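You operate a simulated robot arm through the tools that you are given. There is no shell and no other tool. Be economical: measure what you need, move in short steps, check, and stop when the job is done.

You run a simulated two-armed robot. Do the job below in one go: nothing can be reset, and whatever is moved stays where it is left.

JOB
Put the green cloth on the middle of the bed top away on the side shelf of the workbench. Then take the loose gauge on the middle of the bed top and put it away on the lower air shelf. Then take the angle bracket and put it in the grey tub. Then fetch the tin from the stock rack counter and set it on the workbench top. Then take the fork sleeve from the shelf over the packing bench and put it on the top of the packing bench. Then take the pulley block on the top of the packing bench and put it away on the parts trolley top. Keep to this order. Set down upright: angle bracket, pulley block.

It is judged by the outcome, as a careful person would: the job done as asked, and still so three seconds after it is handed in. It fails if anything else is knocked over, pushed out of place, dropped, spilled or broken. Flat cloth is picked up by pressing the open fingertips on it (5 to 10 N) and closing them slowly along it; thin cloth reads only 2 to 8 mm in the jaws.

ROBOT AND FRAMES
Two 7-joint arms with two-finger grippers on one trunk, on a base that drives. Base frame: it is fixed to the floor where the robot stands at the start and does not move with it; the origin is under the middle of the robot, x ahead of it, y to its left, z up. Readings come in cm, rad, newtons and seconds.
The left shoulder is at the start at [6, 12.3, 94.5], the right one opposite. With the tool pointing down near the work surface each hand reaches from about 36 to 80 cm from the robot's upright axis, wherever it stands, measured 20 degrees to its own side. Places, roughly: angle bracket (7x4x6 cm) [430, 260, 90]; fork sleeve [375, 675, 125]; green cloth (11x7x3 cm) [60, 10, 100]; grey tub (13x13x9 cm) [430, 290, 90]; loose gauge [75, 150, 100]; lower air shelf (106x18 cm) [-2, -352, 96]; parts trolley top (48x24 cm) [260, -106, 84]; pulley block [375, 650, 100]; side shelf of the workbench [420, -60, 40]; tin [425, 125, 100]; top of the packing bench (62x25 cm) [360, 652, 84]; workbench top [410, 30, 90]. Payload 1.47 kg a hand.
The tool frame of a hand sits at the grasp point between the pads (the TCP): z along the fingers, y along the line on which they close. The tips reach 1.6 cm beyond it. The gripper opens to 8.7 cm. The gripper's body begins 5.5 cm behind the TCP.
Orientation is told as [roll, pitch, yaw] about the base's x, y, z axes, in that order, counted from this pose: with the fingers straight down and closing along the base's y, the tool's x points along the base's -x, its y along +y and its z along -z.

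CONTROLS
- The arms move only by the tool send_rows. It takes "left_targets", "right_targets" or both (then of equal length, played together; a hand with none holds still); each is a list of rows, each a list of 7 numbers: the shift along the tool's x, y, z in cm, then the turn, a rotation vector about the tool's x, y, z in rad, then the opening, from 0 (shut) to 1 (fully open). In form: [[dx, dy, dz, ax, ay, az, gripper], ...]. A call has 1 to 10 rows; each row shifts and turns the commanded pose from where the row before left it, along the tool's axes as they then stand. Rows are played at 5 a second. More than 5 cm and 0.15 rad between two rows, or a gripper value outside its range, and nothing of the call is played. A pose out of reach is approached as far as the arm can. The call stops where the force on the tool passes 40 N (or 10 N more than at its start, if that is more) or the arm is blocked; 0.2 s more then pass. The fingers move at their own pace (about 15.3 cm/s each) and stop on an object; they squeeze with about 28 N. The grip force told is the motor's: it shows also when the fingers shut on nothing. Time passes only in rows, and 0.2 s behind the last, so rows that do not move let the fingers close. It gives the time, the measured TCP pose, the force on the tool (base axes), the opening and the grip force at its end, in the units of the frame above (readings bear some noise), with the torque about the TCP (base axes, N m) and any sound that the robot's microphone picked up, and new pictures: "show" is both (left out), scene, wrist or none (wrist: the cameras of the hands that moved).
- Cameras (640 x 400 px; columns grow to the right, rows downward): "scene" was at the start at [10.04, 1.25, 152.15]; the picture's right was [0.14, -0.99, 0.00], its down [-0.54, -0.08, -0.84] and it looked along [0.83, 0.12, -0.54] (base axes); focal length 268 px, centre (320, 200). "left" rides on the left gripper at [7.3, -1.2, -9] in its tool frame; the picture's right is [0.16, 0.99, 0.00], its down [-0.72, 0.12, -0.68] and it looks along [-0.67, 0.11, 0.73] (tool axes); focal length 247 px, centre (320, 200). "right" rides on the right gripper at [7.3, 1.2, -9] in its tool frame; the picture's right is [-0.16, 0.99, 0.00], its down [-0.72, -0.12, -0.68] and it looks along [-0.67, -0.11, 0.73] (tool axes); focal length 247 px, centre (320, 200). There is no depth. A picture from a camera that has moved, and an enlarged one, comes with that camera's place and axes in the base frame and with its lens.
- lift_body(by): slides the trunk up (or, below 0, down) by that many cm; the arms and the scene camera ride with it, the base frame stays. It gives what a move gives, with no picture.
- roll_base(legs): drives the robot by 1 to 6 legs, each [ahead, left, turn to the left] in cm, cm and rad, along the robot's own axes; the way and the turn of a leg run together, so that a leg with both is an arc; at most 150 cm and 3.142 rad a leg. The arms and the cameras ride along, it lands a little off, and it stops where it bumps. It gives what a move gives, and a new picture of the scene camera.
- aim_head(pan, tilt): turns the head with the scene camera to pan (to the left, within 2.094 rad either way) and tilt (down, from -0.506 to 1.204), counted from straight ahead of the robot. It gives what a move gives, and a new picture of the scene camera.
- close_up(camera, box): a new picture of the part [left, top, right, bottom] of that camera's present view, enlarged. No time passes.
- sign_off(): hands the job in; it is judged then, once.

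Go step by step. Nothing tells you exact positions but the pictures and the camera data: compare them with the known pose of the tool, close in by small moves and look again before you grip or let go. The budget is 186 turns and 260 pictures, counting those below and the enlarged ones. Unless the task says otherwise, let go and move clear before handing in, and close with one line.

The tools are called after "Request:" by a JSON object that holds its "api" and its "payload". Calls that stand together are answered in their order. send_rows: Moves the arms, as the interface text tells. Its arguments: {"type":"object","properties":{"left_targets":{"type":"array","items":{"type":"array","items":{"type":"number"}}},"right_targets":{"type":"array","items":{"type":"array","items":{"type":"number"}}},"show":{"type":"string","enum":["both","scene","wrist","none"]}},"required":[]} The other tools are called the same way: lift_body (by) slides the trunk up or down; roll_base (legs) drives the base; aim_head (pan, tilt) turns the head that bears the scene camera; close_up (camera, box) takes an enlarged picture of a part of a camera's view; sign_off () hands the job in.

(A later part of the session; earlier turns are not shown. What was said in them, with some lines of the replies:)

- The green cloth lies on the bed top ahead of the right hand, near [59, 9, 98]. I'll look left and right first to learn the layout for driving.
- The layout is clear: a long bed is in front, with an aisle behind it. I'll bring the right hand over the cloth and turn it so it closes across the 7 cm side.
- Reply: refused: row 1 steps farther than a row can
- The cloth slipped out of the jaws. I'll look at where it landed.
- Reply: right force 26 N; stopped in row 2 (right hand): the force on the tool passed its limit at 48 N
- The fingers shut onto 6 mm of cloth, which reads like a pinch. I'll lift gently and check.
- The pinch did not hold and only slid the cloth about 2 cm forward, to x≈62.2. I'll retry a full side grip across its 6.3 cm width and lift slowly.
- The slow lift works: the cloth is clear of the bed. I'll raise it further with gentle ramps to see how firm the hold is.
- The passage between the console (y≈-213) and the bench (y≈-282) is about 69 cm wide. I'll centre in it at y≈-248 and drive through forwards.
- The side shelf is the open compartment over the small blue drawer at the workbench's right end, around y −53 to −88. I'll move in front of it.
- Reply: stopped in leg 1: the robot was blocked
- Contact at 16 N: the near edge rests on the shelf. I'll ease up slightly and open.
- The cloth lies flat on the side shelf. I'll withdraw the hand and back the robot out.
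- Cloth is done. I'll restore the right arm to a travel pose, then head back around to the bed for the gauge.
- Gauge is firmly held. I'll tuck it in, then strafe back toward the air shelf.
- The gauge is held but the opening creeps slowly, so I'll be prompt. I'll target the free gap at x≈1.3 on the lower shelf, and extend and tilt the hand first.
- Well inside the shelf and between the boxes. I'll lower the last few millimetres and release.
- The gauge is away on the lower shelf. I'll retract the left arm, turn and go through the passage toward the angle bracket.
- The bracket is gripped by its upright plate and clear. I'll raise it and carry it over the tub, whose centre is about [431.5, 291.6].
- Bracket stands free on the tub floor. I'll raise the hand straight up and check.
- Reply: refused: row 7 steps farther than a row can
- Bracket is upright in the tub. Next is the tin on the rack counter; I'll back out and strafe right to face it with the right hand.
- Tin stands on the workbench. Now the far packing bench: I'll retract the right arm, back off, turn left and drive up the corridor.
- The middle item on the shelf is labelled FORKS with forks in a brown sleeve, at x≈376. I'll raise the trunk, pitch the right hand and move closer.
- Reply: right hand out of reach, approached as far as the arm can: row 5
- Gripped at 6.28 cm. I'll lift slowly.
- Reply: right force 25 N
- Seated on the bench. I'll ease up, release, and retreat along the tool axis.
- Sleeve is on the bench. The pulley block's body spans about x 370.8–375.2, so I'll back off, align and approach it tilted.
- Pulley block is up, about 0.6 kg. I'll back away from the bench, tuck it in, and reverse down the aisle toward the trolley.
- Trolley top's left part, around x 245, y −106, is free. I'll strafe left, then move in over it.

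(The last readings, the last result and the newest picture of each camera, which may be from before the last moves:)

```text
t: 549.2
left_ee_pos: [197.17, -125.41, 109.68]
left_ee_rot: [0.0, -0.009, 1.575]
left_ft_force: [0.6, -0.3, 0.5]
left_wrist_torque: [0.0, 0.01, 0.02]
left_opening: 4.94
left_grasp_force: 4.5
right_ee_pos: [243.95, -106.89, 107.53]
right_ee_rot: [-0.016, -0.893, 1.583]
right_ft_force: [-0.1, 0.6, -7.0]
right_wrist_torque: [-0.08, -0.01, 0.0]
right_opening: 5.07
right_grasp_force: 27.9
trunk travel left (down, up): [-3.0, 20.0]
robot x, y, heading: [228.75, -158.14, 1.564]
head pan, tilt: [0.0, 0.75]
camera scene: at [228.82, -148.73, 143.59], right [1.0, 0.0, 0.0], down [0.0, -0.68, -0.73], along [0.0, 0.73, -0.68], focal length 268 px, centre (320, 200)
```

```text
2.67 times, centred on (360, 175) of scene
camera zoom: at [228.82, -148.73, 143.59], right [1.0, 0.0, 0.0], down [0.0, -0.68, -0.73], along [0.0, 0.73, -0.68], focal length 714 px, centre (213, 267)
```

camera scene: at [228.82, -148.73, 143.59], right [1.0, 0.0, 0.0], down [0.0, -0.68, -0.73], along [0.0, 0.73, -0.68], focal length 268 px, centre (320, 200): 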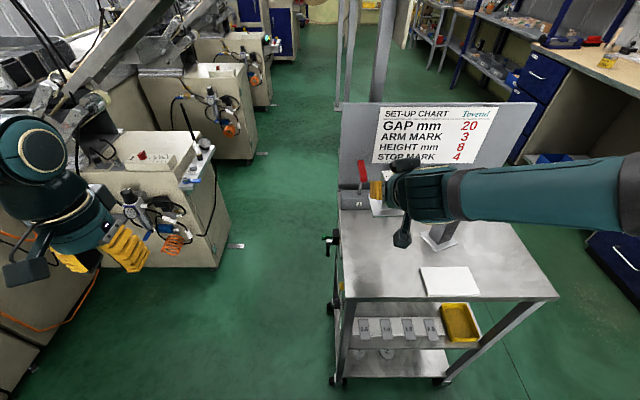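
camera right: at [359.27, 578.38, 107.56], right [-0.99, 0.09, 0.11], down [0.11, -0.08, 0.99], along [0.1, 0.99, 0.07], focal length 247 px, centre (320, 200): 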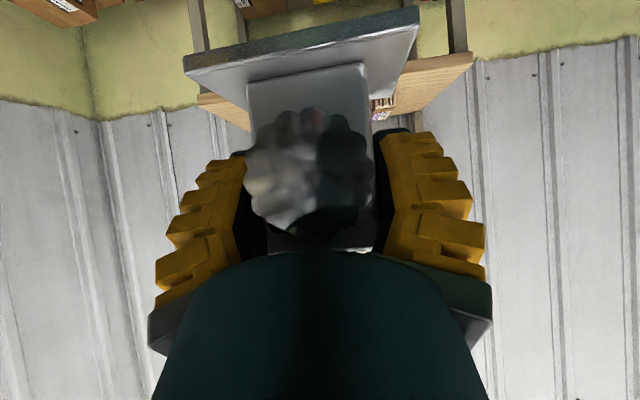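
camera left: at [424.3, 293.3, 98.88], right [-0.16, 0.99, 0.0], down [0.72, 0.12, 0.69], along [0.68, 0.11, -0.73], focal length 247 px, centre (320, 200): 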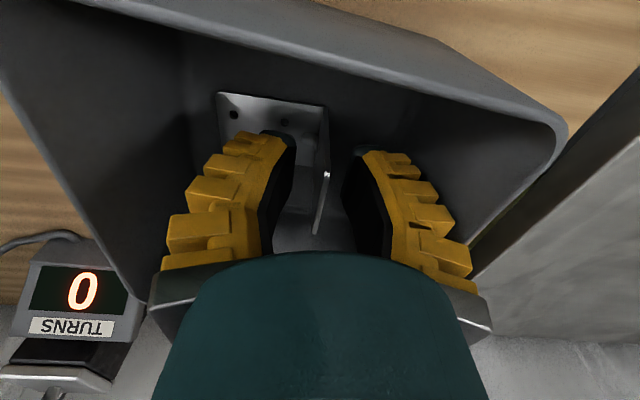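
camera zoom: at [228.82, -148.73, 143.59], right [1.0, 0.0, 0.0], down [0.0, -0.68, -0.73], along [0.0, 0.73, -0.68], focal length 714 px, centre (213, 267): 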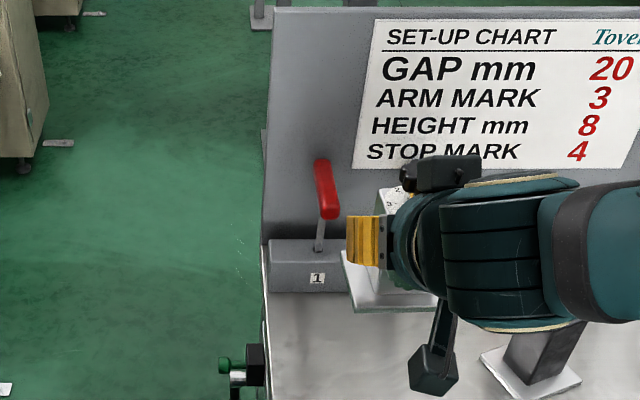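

Request:
{"api": "send_rows", "payload": {"right_targets": [[1, 0, 0.8, 0, 0, 0, 0], [2, 0, 1.6, 0, 0, 0, 0], [2.4, 0, 1.9, 0, 0, 0, 0], [2.4, 0, 1.9, 0, 0, 0, 0], [1.8, 0, 1.45, 0, 0, 0, 0], [1, 0, 0.8, 0, 0, 0, 0]], "show": "both"}}

```text
t: 550.6
left_ee_pos: [197.2, -125.25, 109.68]
left_ee_rot: [0.0, -0.009, 1.573]
left_ft_force: [0.3, 0.1, -0.4]
left_wrist_torque: [-0.01, 0.0, 0.01]
left_opening: 4.89
left_grasp_force: 3.7
right_ee_pos: [244.14, -106.89, 94.18]
right_ee_rot: [-0.012, -0.894, 1.585]
right_ft_force: [0.0, 0.9, -5.9]
right_wrist_torque: [-0.05, -0.04, 0.01]
right_opening: 5.1
right_grasp_force: 28.0
trunk travel left (down, up): [-3.0, 20.0]
robot x, y, heading: [228.51, -158.33, 1.573]
head pan, tilt: [0.0, 0.75]
camera scene: at [228.83, -148.81, 143.6], right [1.0, 0.0, 0.0], down [0.0, -0.68, -0.73], along [0.0, 0.73, -0.68], focal length 268 px, centre (320, 200)
camera right: at [242.98, -118.58, 94.01], right [-0.99, 0.1, 0.11], down [0.11, -0.08, 0.99], along [0.1, 0.99, 0.07], focal length 247 px, centre (320, 200)
```

scene: 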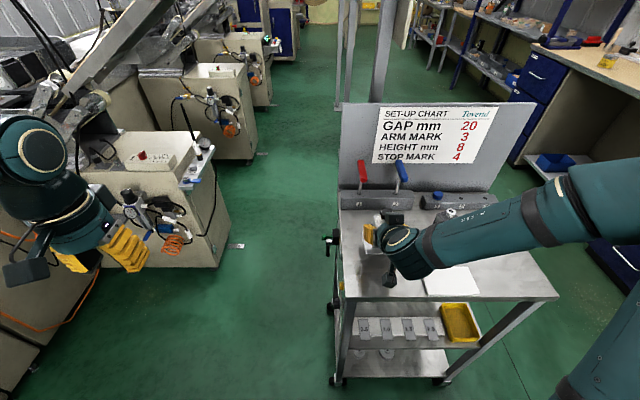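
right: 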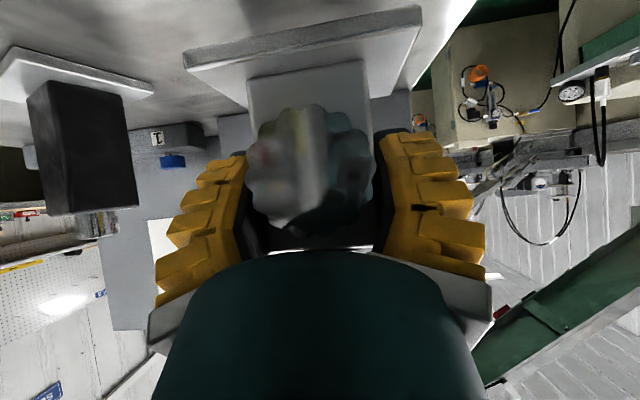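

Request:
{"api": "send_rows", "payload": {"right_targets": [[0.9, 0, 0.7, 0, 0, 0, 0], [0.9, 0, 0.7, 0, 0, 0, 0], [0.55, 0, 0.45, 0, 0, 0, 0], [0, 0, 0, 0, 0, 0, 0]], "show": "none"}}

Request:
{"api": "send_rows", "payload": {"right_targets": [[0.3, 0, 0.24, 0, 0, 0, 0], [0, 0, 0, 0, 0, 0, 0]], "show": "wrist"}}

```text
t: 551.6
left_ee_pos: [197.09, -125.33, 109.71]
left_ee_rot: [0.0, -0.008, 1.573]
left_ft_force: [-0.2, -0.6, 0.3]
left_wrist_torque: [0.0, -0.02, 0.01]
left_opening: 4.91
left_grasp_force: 3.3
right_ee_pos: [244.19, -107.04, 91.19]
right_ee_rot: [-0.016, -0.898, 1.585]
right_ft_force: [-0.4, -0.7, -6.7]
right_wrist_torque: [-0.07, -0.03, 0.01]
right_opening: 5.1
right_grasp_force: 28.1
trunk travel left (down, up): [-3.0, 20.0]
robot x, y, heading: [228.65, -158.18, 1.569]
head pan, tilt: [0.0, 0.75]
```

```text
t: 552.2
left_ee_pos: [197.06, -125.44, 109.63]
left_ee_rot: [0.001, -0.009, 1.574]
left_ft_force: [-0.4, 0.3, 0.5]
left_wrist_torque: [0.01, 0.01, 0.03]
left_opening: 4.9
left_grasp_force: 3.5
right_ee_pos: [244.25, -106.99, 90.74]
right_ee_rot: [-0.016, -0.895, 1.585]
right_ft_force: [0.5, -0.4, -5.8]
right_wrist_torque: [-0.03, 0.01, 0.01]
right_opening: 5.11
right_grasp_force: 28.3
trunk travel left (down, up): [-3.0, 20.0]
robot x, y, heading: [228.51, -158.0, 1.574]
head pan, tilt: [0.0, 0.75]
camera right: at [242.97, -118.67, 90.58], right [-0.99, 0.1, 0.11], down [0.11, -0.08, 0.99], along [0.1, 0.99, 0.07], focal length 247 px, centre (320, 200)
```

right: 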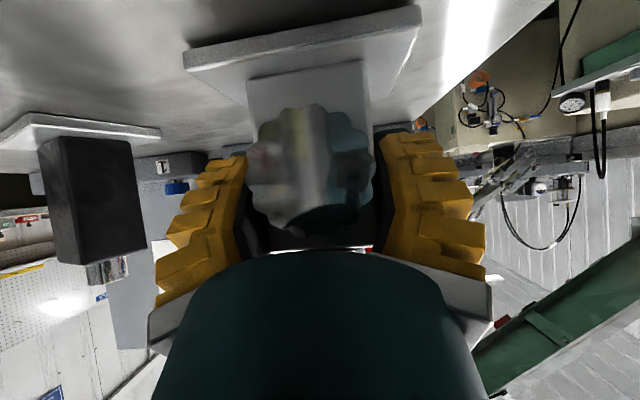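

Request:
{"api": "send_rows", "payload": {"right_targets": [[0.3, 0, 0.24, 0, 0, 0, 0], [0, 0, 0, 0, 0, 0, 0]], "show": "none"}}

Request:
{"api": "send_rows", "payload": {"right_targets": [[0.25, 0, 0.2, 0, 0, 0, 0], [0, 0, 0, 0, 0, 0, 0]], "show": "none"}}

Request:
{"api": "send_rows", "payload": {"right_targets": [[0.2, 0, 0.15, 0, 0, 0, 0], [0, 0, 0, 0, 0, 0, 0]], "show": "wrist"}}

```text
t: 552.9
left_ee_pos: [196.99, -125.56, 109.8]
left_ee_rot: [0.0, -0.01, 1.575]
left_ft_force: [1.1, -0.1, -0.1]
left_wrist_torque: [0.01, 0.0, -0.03]
left_opening: 4.91
left_grasp_force: 4.2
right_ee_pos: [244.24, -107.02, 90.5]
right_ee_rot: [-0.018, -0.9, 1.588]
right_ft_force: [-0.7, 1.3, 8.8]
right_wrist_torque: [0.65, -0.19, 0.07]
right_opening: 5.1
right_grasp_force: 28.7
trunk travel left (down, up): [-3.0, 20.0]
robot x, y, heading: [228.7, -158.0, 1.571]
head pan, tilt: [0.0, 0.75]
```

```text
t: 553.5
left_ee_pos: [197.0, -125.69, 109.78]
left_ee_rot: [0.0, -0.01, 1.574]
left_ft_force: [-0.9, -1.0, -0.2]
left_wrist_torque: [0.01, 0.01, 0.01]
left_opening: 4.91
left_grasp_force: 4.0
right_ee_pos: [244.17, -107.17, 90.28]
right_ee_rot: [-0.017, -0.899, 1.587]
right_ft_force: [-0.7, 1.2, 17.9]
right_wrist_torque: [0.06, 0.0, 0.08]
right_opening: 5.1
right_grasp_force: 27.9
trunk travel left (down, up): [-3.0, 20.0]
robot x, y, heading: [228.49, -158.32, 1.571]
head pan, tilt: [0.0, 0.75]
```

```text
t: 554.0
left_ee_pos: [196.95, -125.64, 109.74]
left_ee_rot: [-0.002, -0.011, 1.575]
left_ft_force: [0.4, -0.9, 0.7]
left_wrist_torque: [0.01, -0.04, -0.01]
left_opening: 4.92
left_grasp_force: 3.5
right_ee_pos: [244.24, -107.1, 89.9]
right_ee_rot: [-0.015, -0.894, 1.587]
right_ft_force: [-3.4, -1.3, 16.2]
right_wrist_torque: [-0.03, -0.04, -0.05]
right_opening: 5.09
right_grasp_force: 28.0
trunk travel left (down, up): [-3.0, 20.0]
robot x, y, heading: [228.56, -158.23, 1.569]
head pan, tilt: [0.0, 0.75]
camera right: at [242.94, -118.83, 89.7], right [-0.99, 0.09, 0.11], down [0.11, -0.08, 0.99], along [0.1, 0.99, 0.07], focal length 247 px, centre (320, 200)
```

right: 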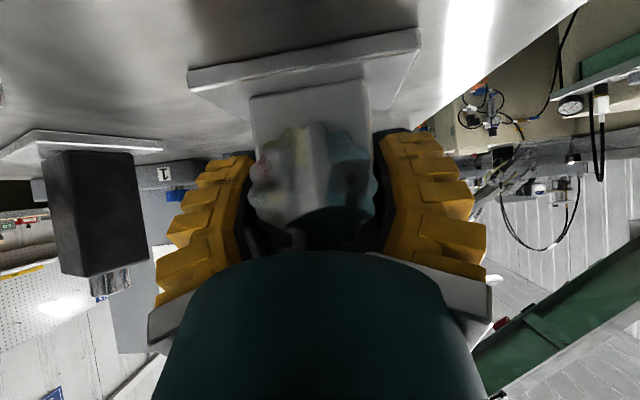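

Request:
{"api": "send_rows", "payload": {"right_targets": [[0, 0, 0, 0, 0, 0, 0.7], [0, 0, 0, 0, 0, 0, 0.95], [0, 0, 0, 0, 0, 0, 1], [0, 0, -0.8, 0, 0, 0, 1], [0.8, 0, -2, 0, 0, 0, 1], [1.5, 0, -3, 0, 0, 0, 1], [1.5, 0, -3.5, 0, 0, 0, 1]], "show": "wrist"}}

Request:
{"api": "roll_base", "payload": {"legs": [[-25, 0, 0]]}}

Request:
{"api": "close_up", "payload": {"camera": "scene", "box": [320, 100, 480, 200]}}

```text
t: 555.6
left_ee_pos: [197.08, -125.42, 109.79]
left_ee_rot: [-0.001, -0.01, 1.575]
left_ft_force: [0.2, -1.0, -0.3]
left_wrist_torque: [-0.02, -0.01, -0.02]
left_opening: 4.89
left_grasp_force: 3.8
right_ee_pos: [243.67, -110.17, 92.82]
right_ee_rot: [-0.018, -0.897, 1.587]
right_ft_force: [-0.4, 0.2, 0.2]
right_wrist_torque: [0.04, 0.0, 0.0]
right_opening: 8.71
right_grasp_force: 0.0
right hand out of reach, approached as far as the arm can: row 6, 7
trunk travel left (down, up): [-3.0, 20.0]
robot x, y, heading: [228.32, -158.29, 1.568]
head pan, tilt: [0.0, 0.75]
camera right: at [242.33, -121.74, 92.64], right [-0.99, 0.1, 0.11], down [0.11, -0.08, 0.99], along [0.1, 0.99, 0.07], focal length 247 px, centre (320, 200)
```

right: 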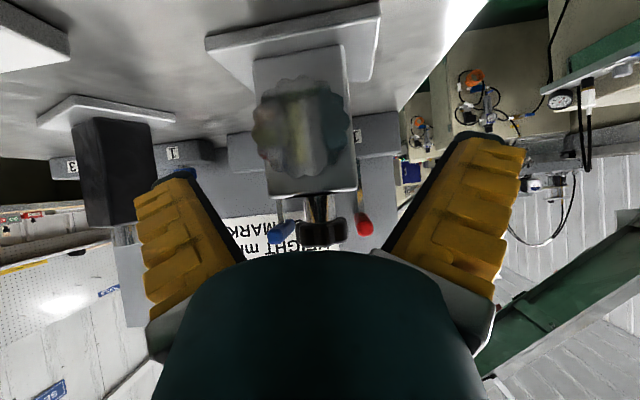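

```text
t: 557.5
left_ee_pos: [196.96, -150.51, 109.77]
left_ee_rot: [0.002, -0.011, 1.576]
left_ft_force: [-0.1, -0.8, 0.4]
left_wrist_torque: [-0.01, 0.0, 0.02]
left_opening: 4.89
left_grasp_force: 4.1
right_ee_pos: [243.48, -134.99, 92.83]
right_ee_rot: [-0.016, -0.896, 1.589]
right_ft_force: [0.5, 0.3, 0.5]
right_wrist_torque: [0.0, 0.01, 0.02]
right_opening: 8.7
right_grasp_force: 0.1
trunk travel left (down, up): [-3.0, 20.0]
robot x, y, heading: [228.53, -183.23, 1.57]
head pan, tilt: [0.0, 0.75]
camera scene: at [228.76, -173.94, 143.61], right [1.0, 0.0, 0.0], down [0.0, -0.68, -0.73], along [0.0, 0.73, -0.68], focal length 268 px, centre (320, 200)
```

scene: 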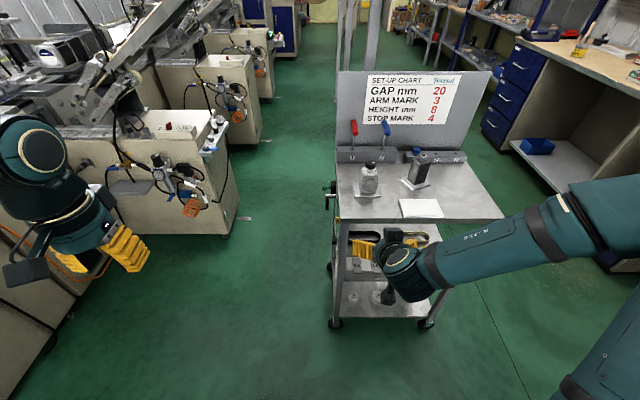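

```text
4.00 times, centred on (400, 150) of scene
camera zoom: at [228.76, -173.94, 143.61], right [1.0, 0.0, 0.0], down [0.0, -0.68, -0.73], along [0.0, 0.73, -0.68], focal length 1070 px, centre (0, 400)
```

zoom: 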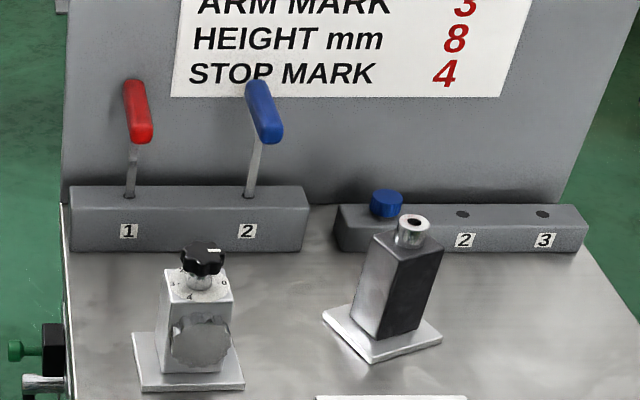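

All six items are where they were asked to be, and the pulley block stands upright on the trolley with both hands clear. I'm handing in now.

Request:
{"api": "sign_off", "payload": {}}

```text
The job is handed in.
```

All six moves were done in the order asked and the job is handed in. The angle bracket and pulley block are upright. On the first tries the cloth slipped from the jaws and slid about 2 cm along the bed, before a slower grip held. I took the fork sleeve to be the brown sleeve labelled FORKS LOT 56, not the white FORKS pack beside it.
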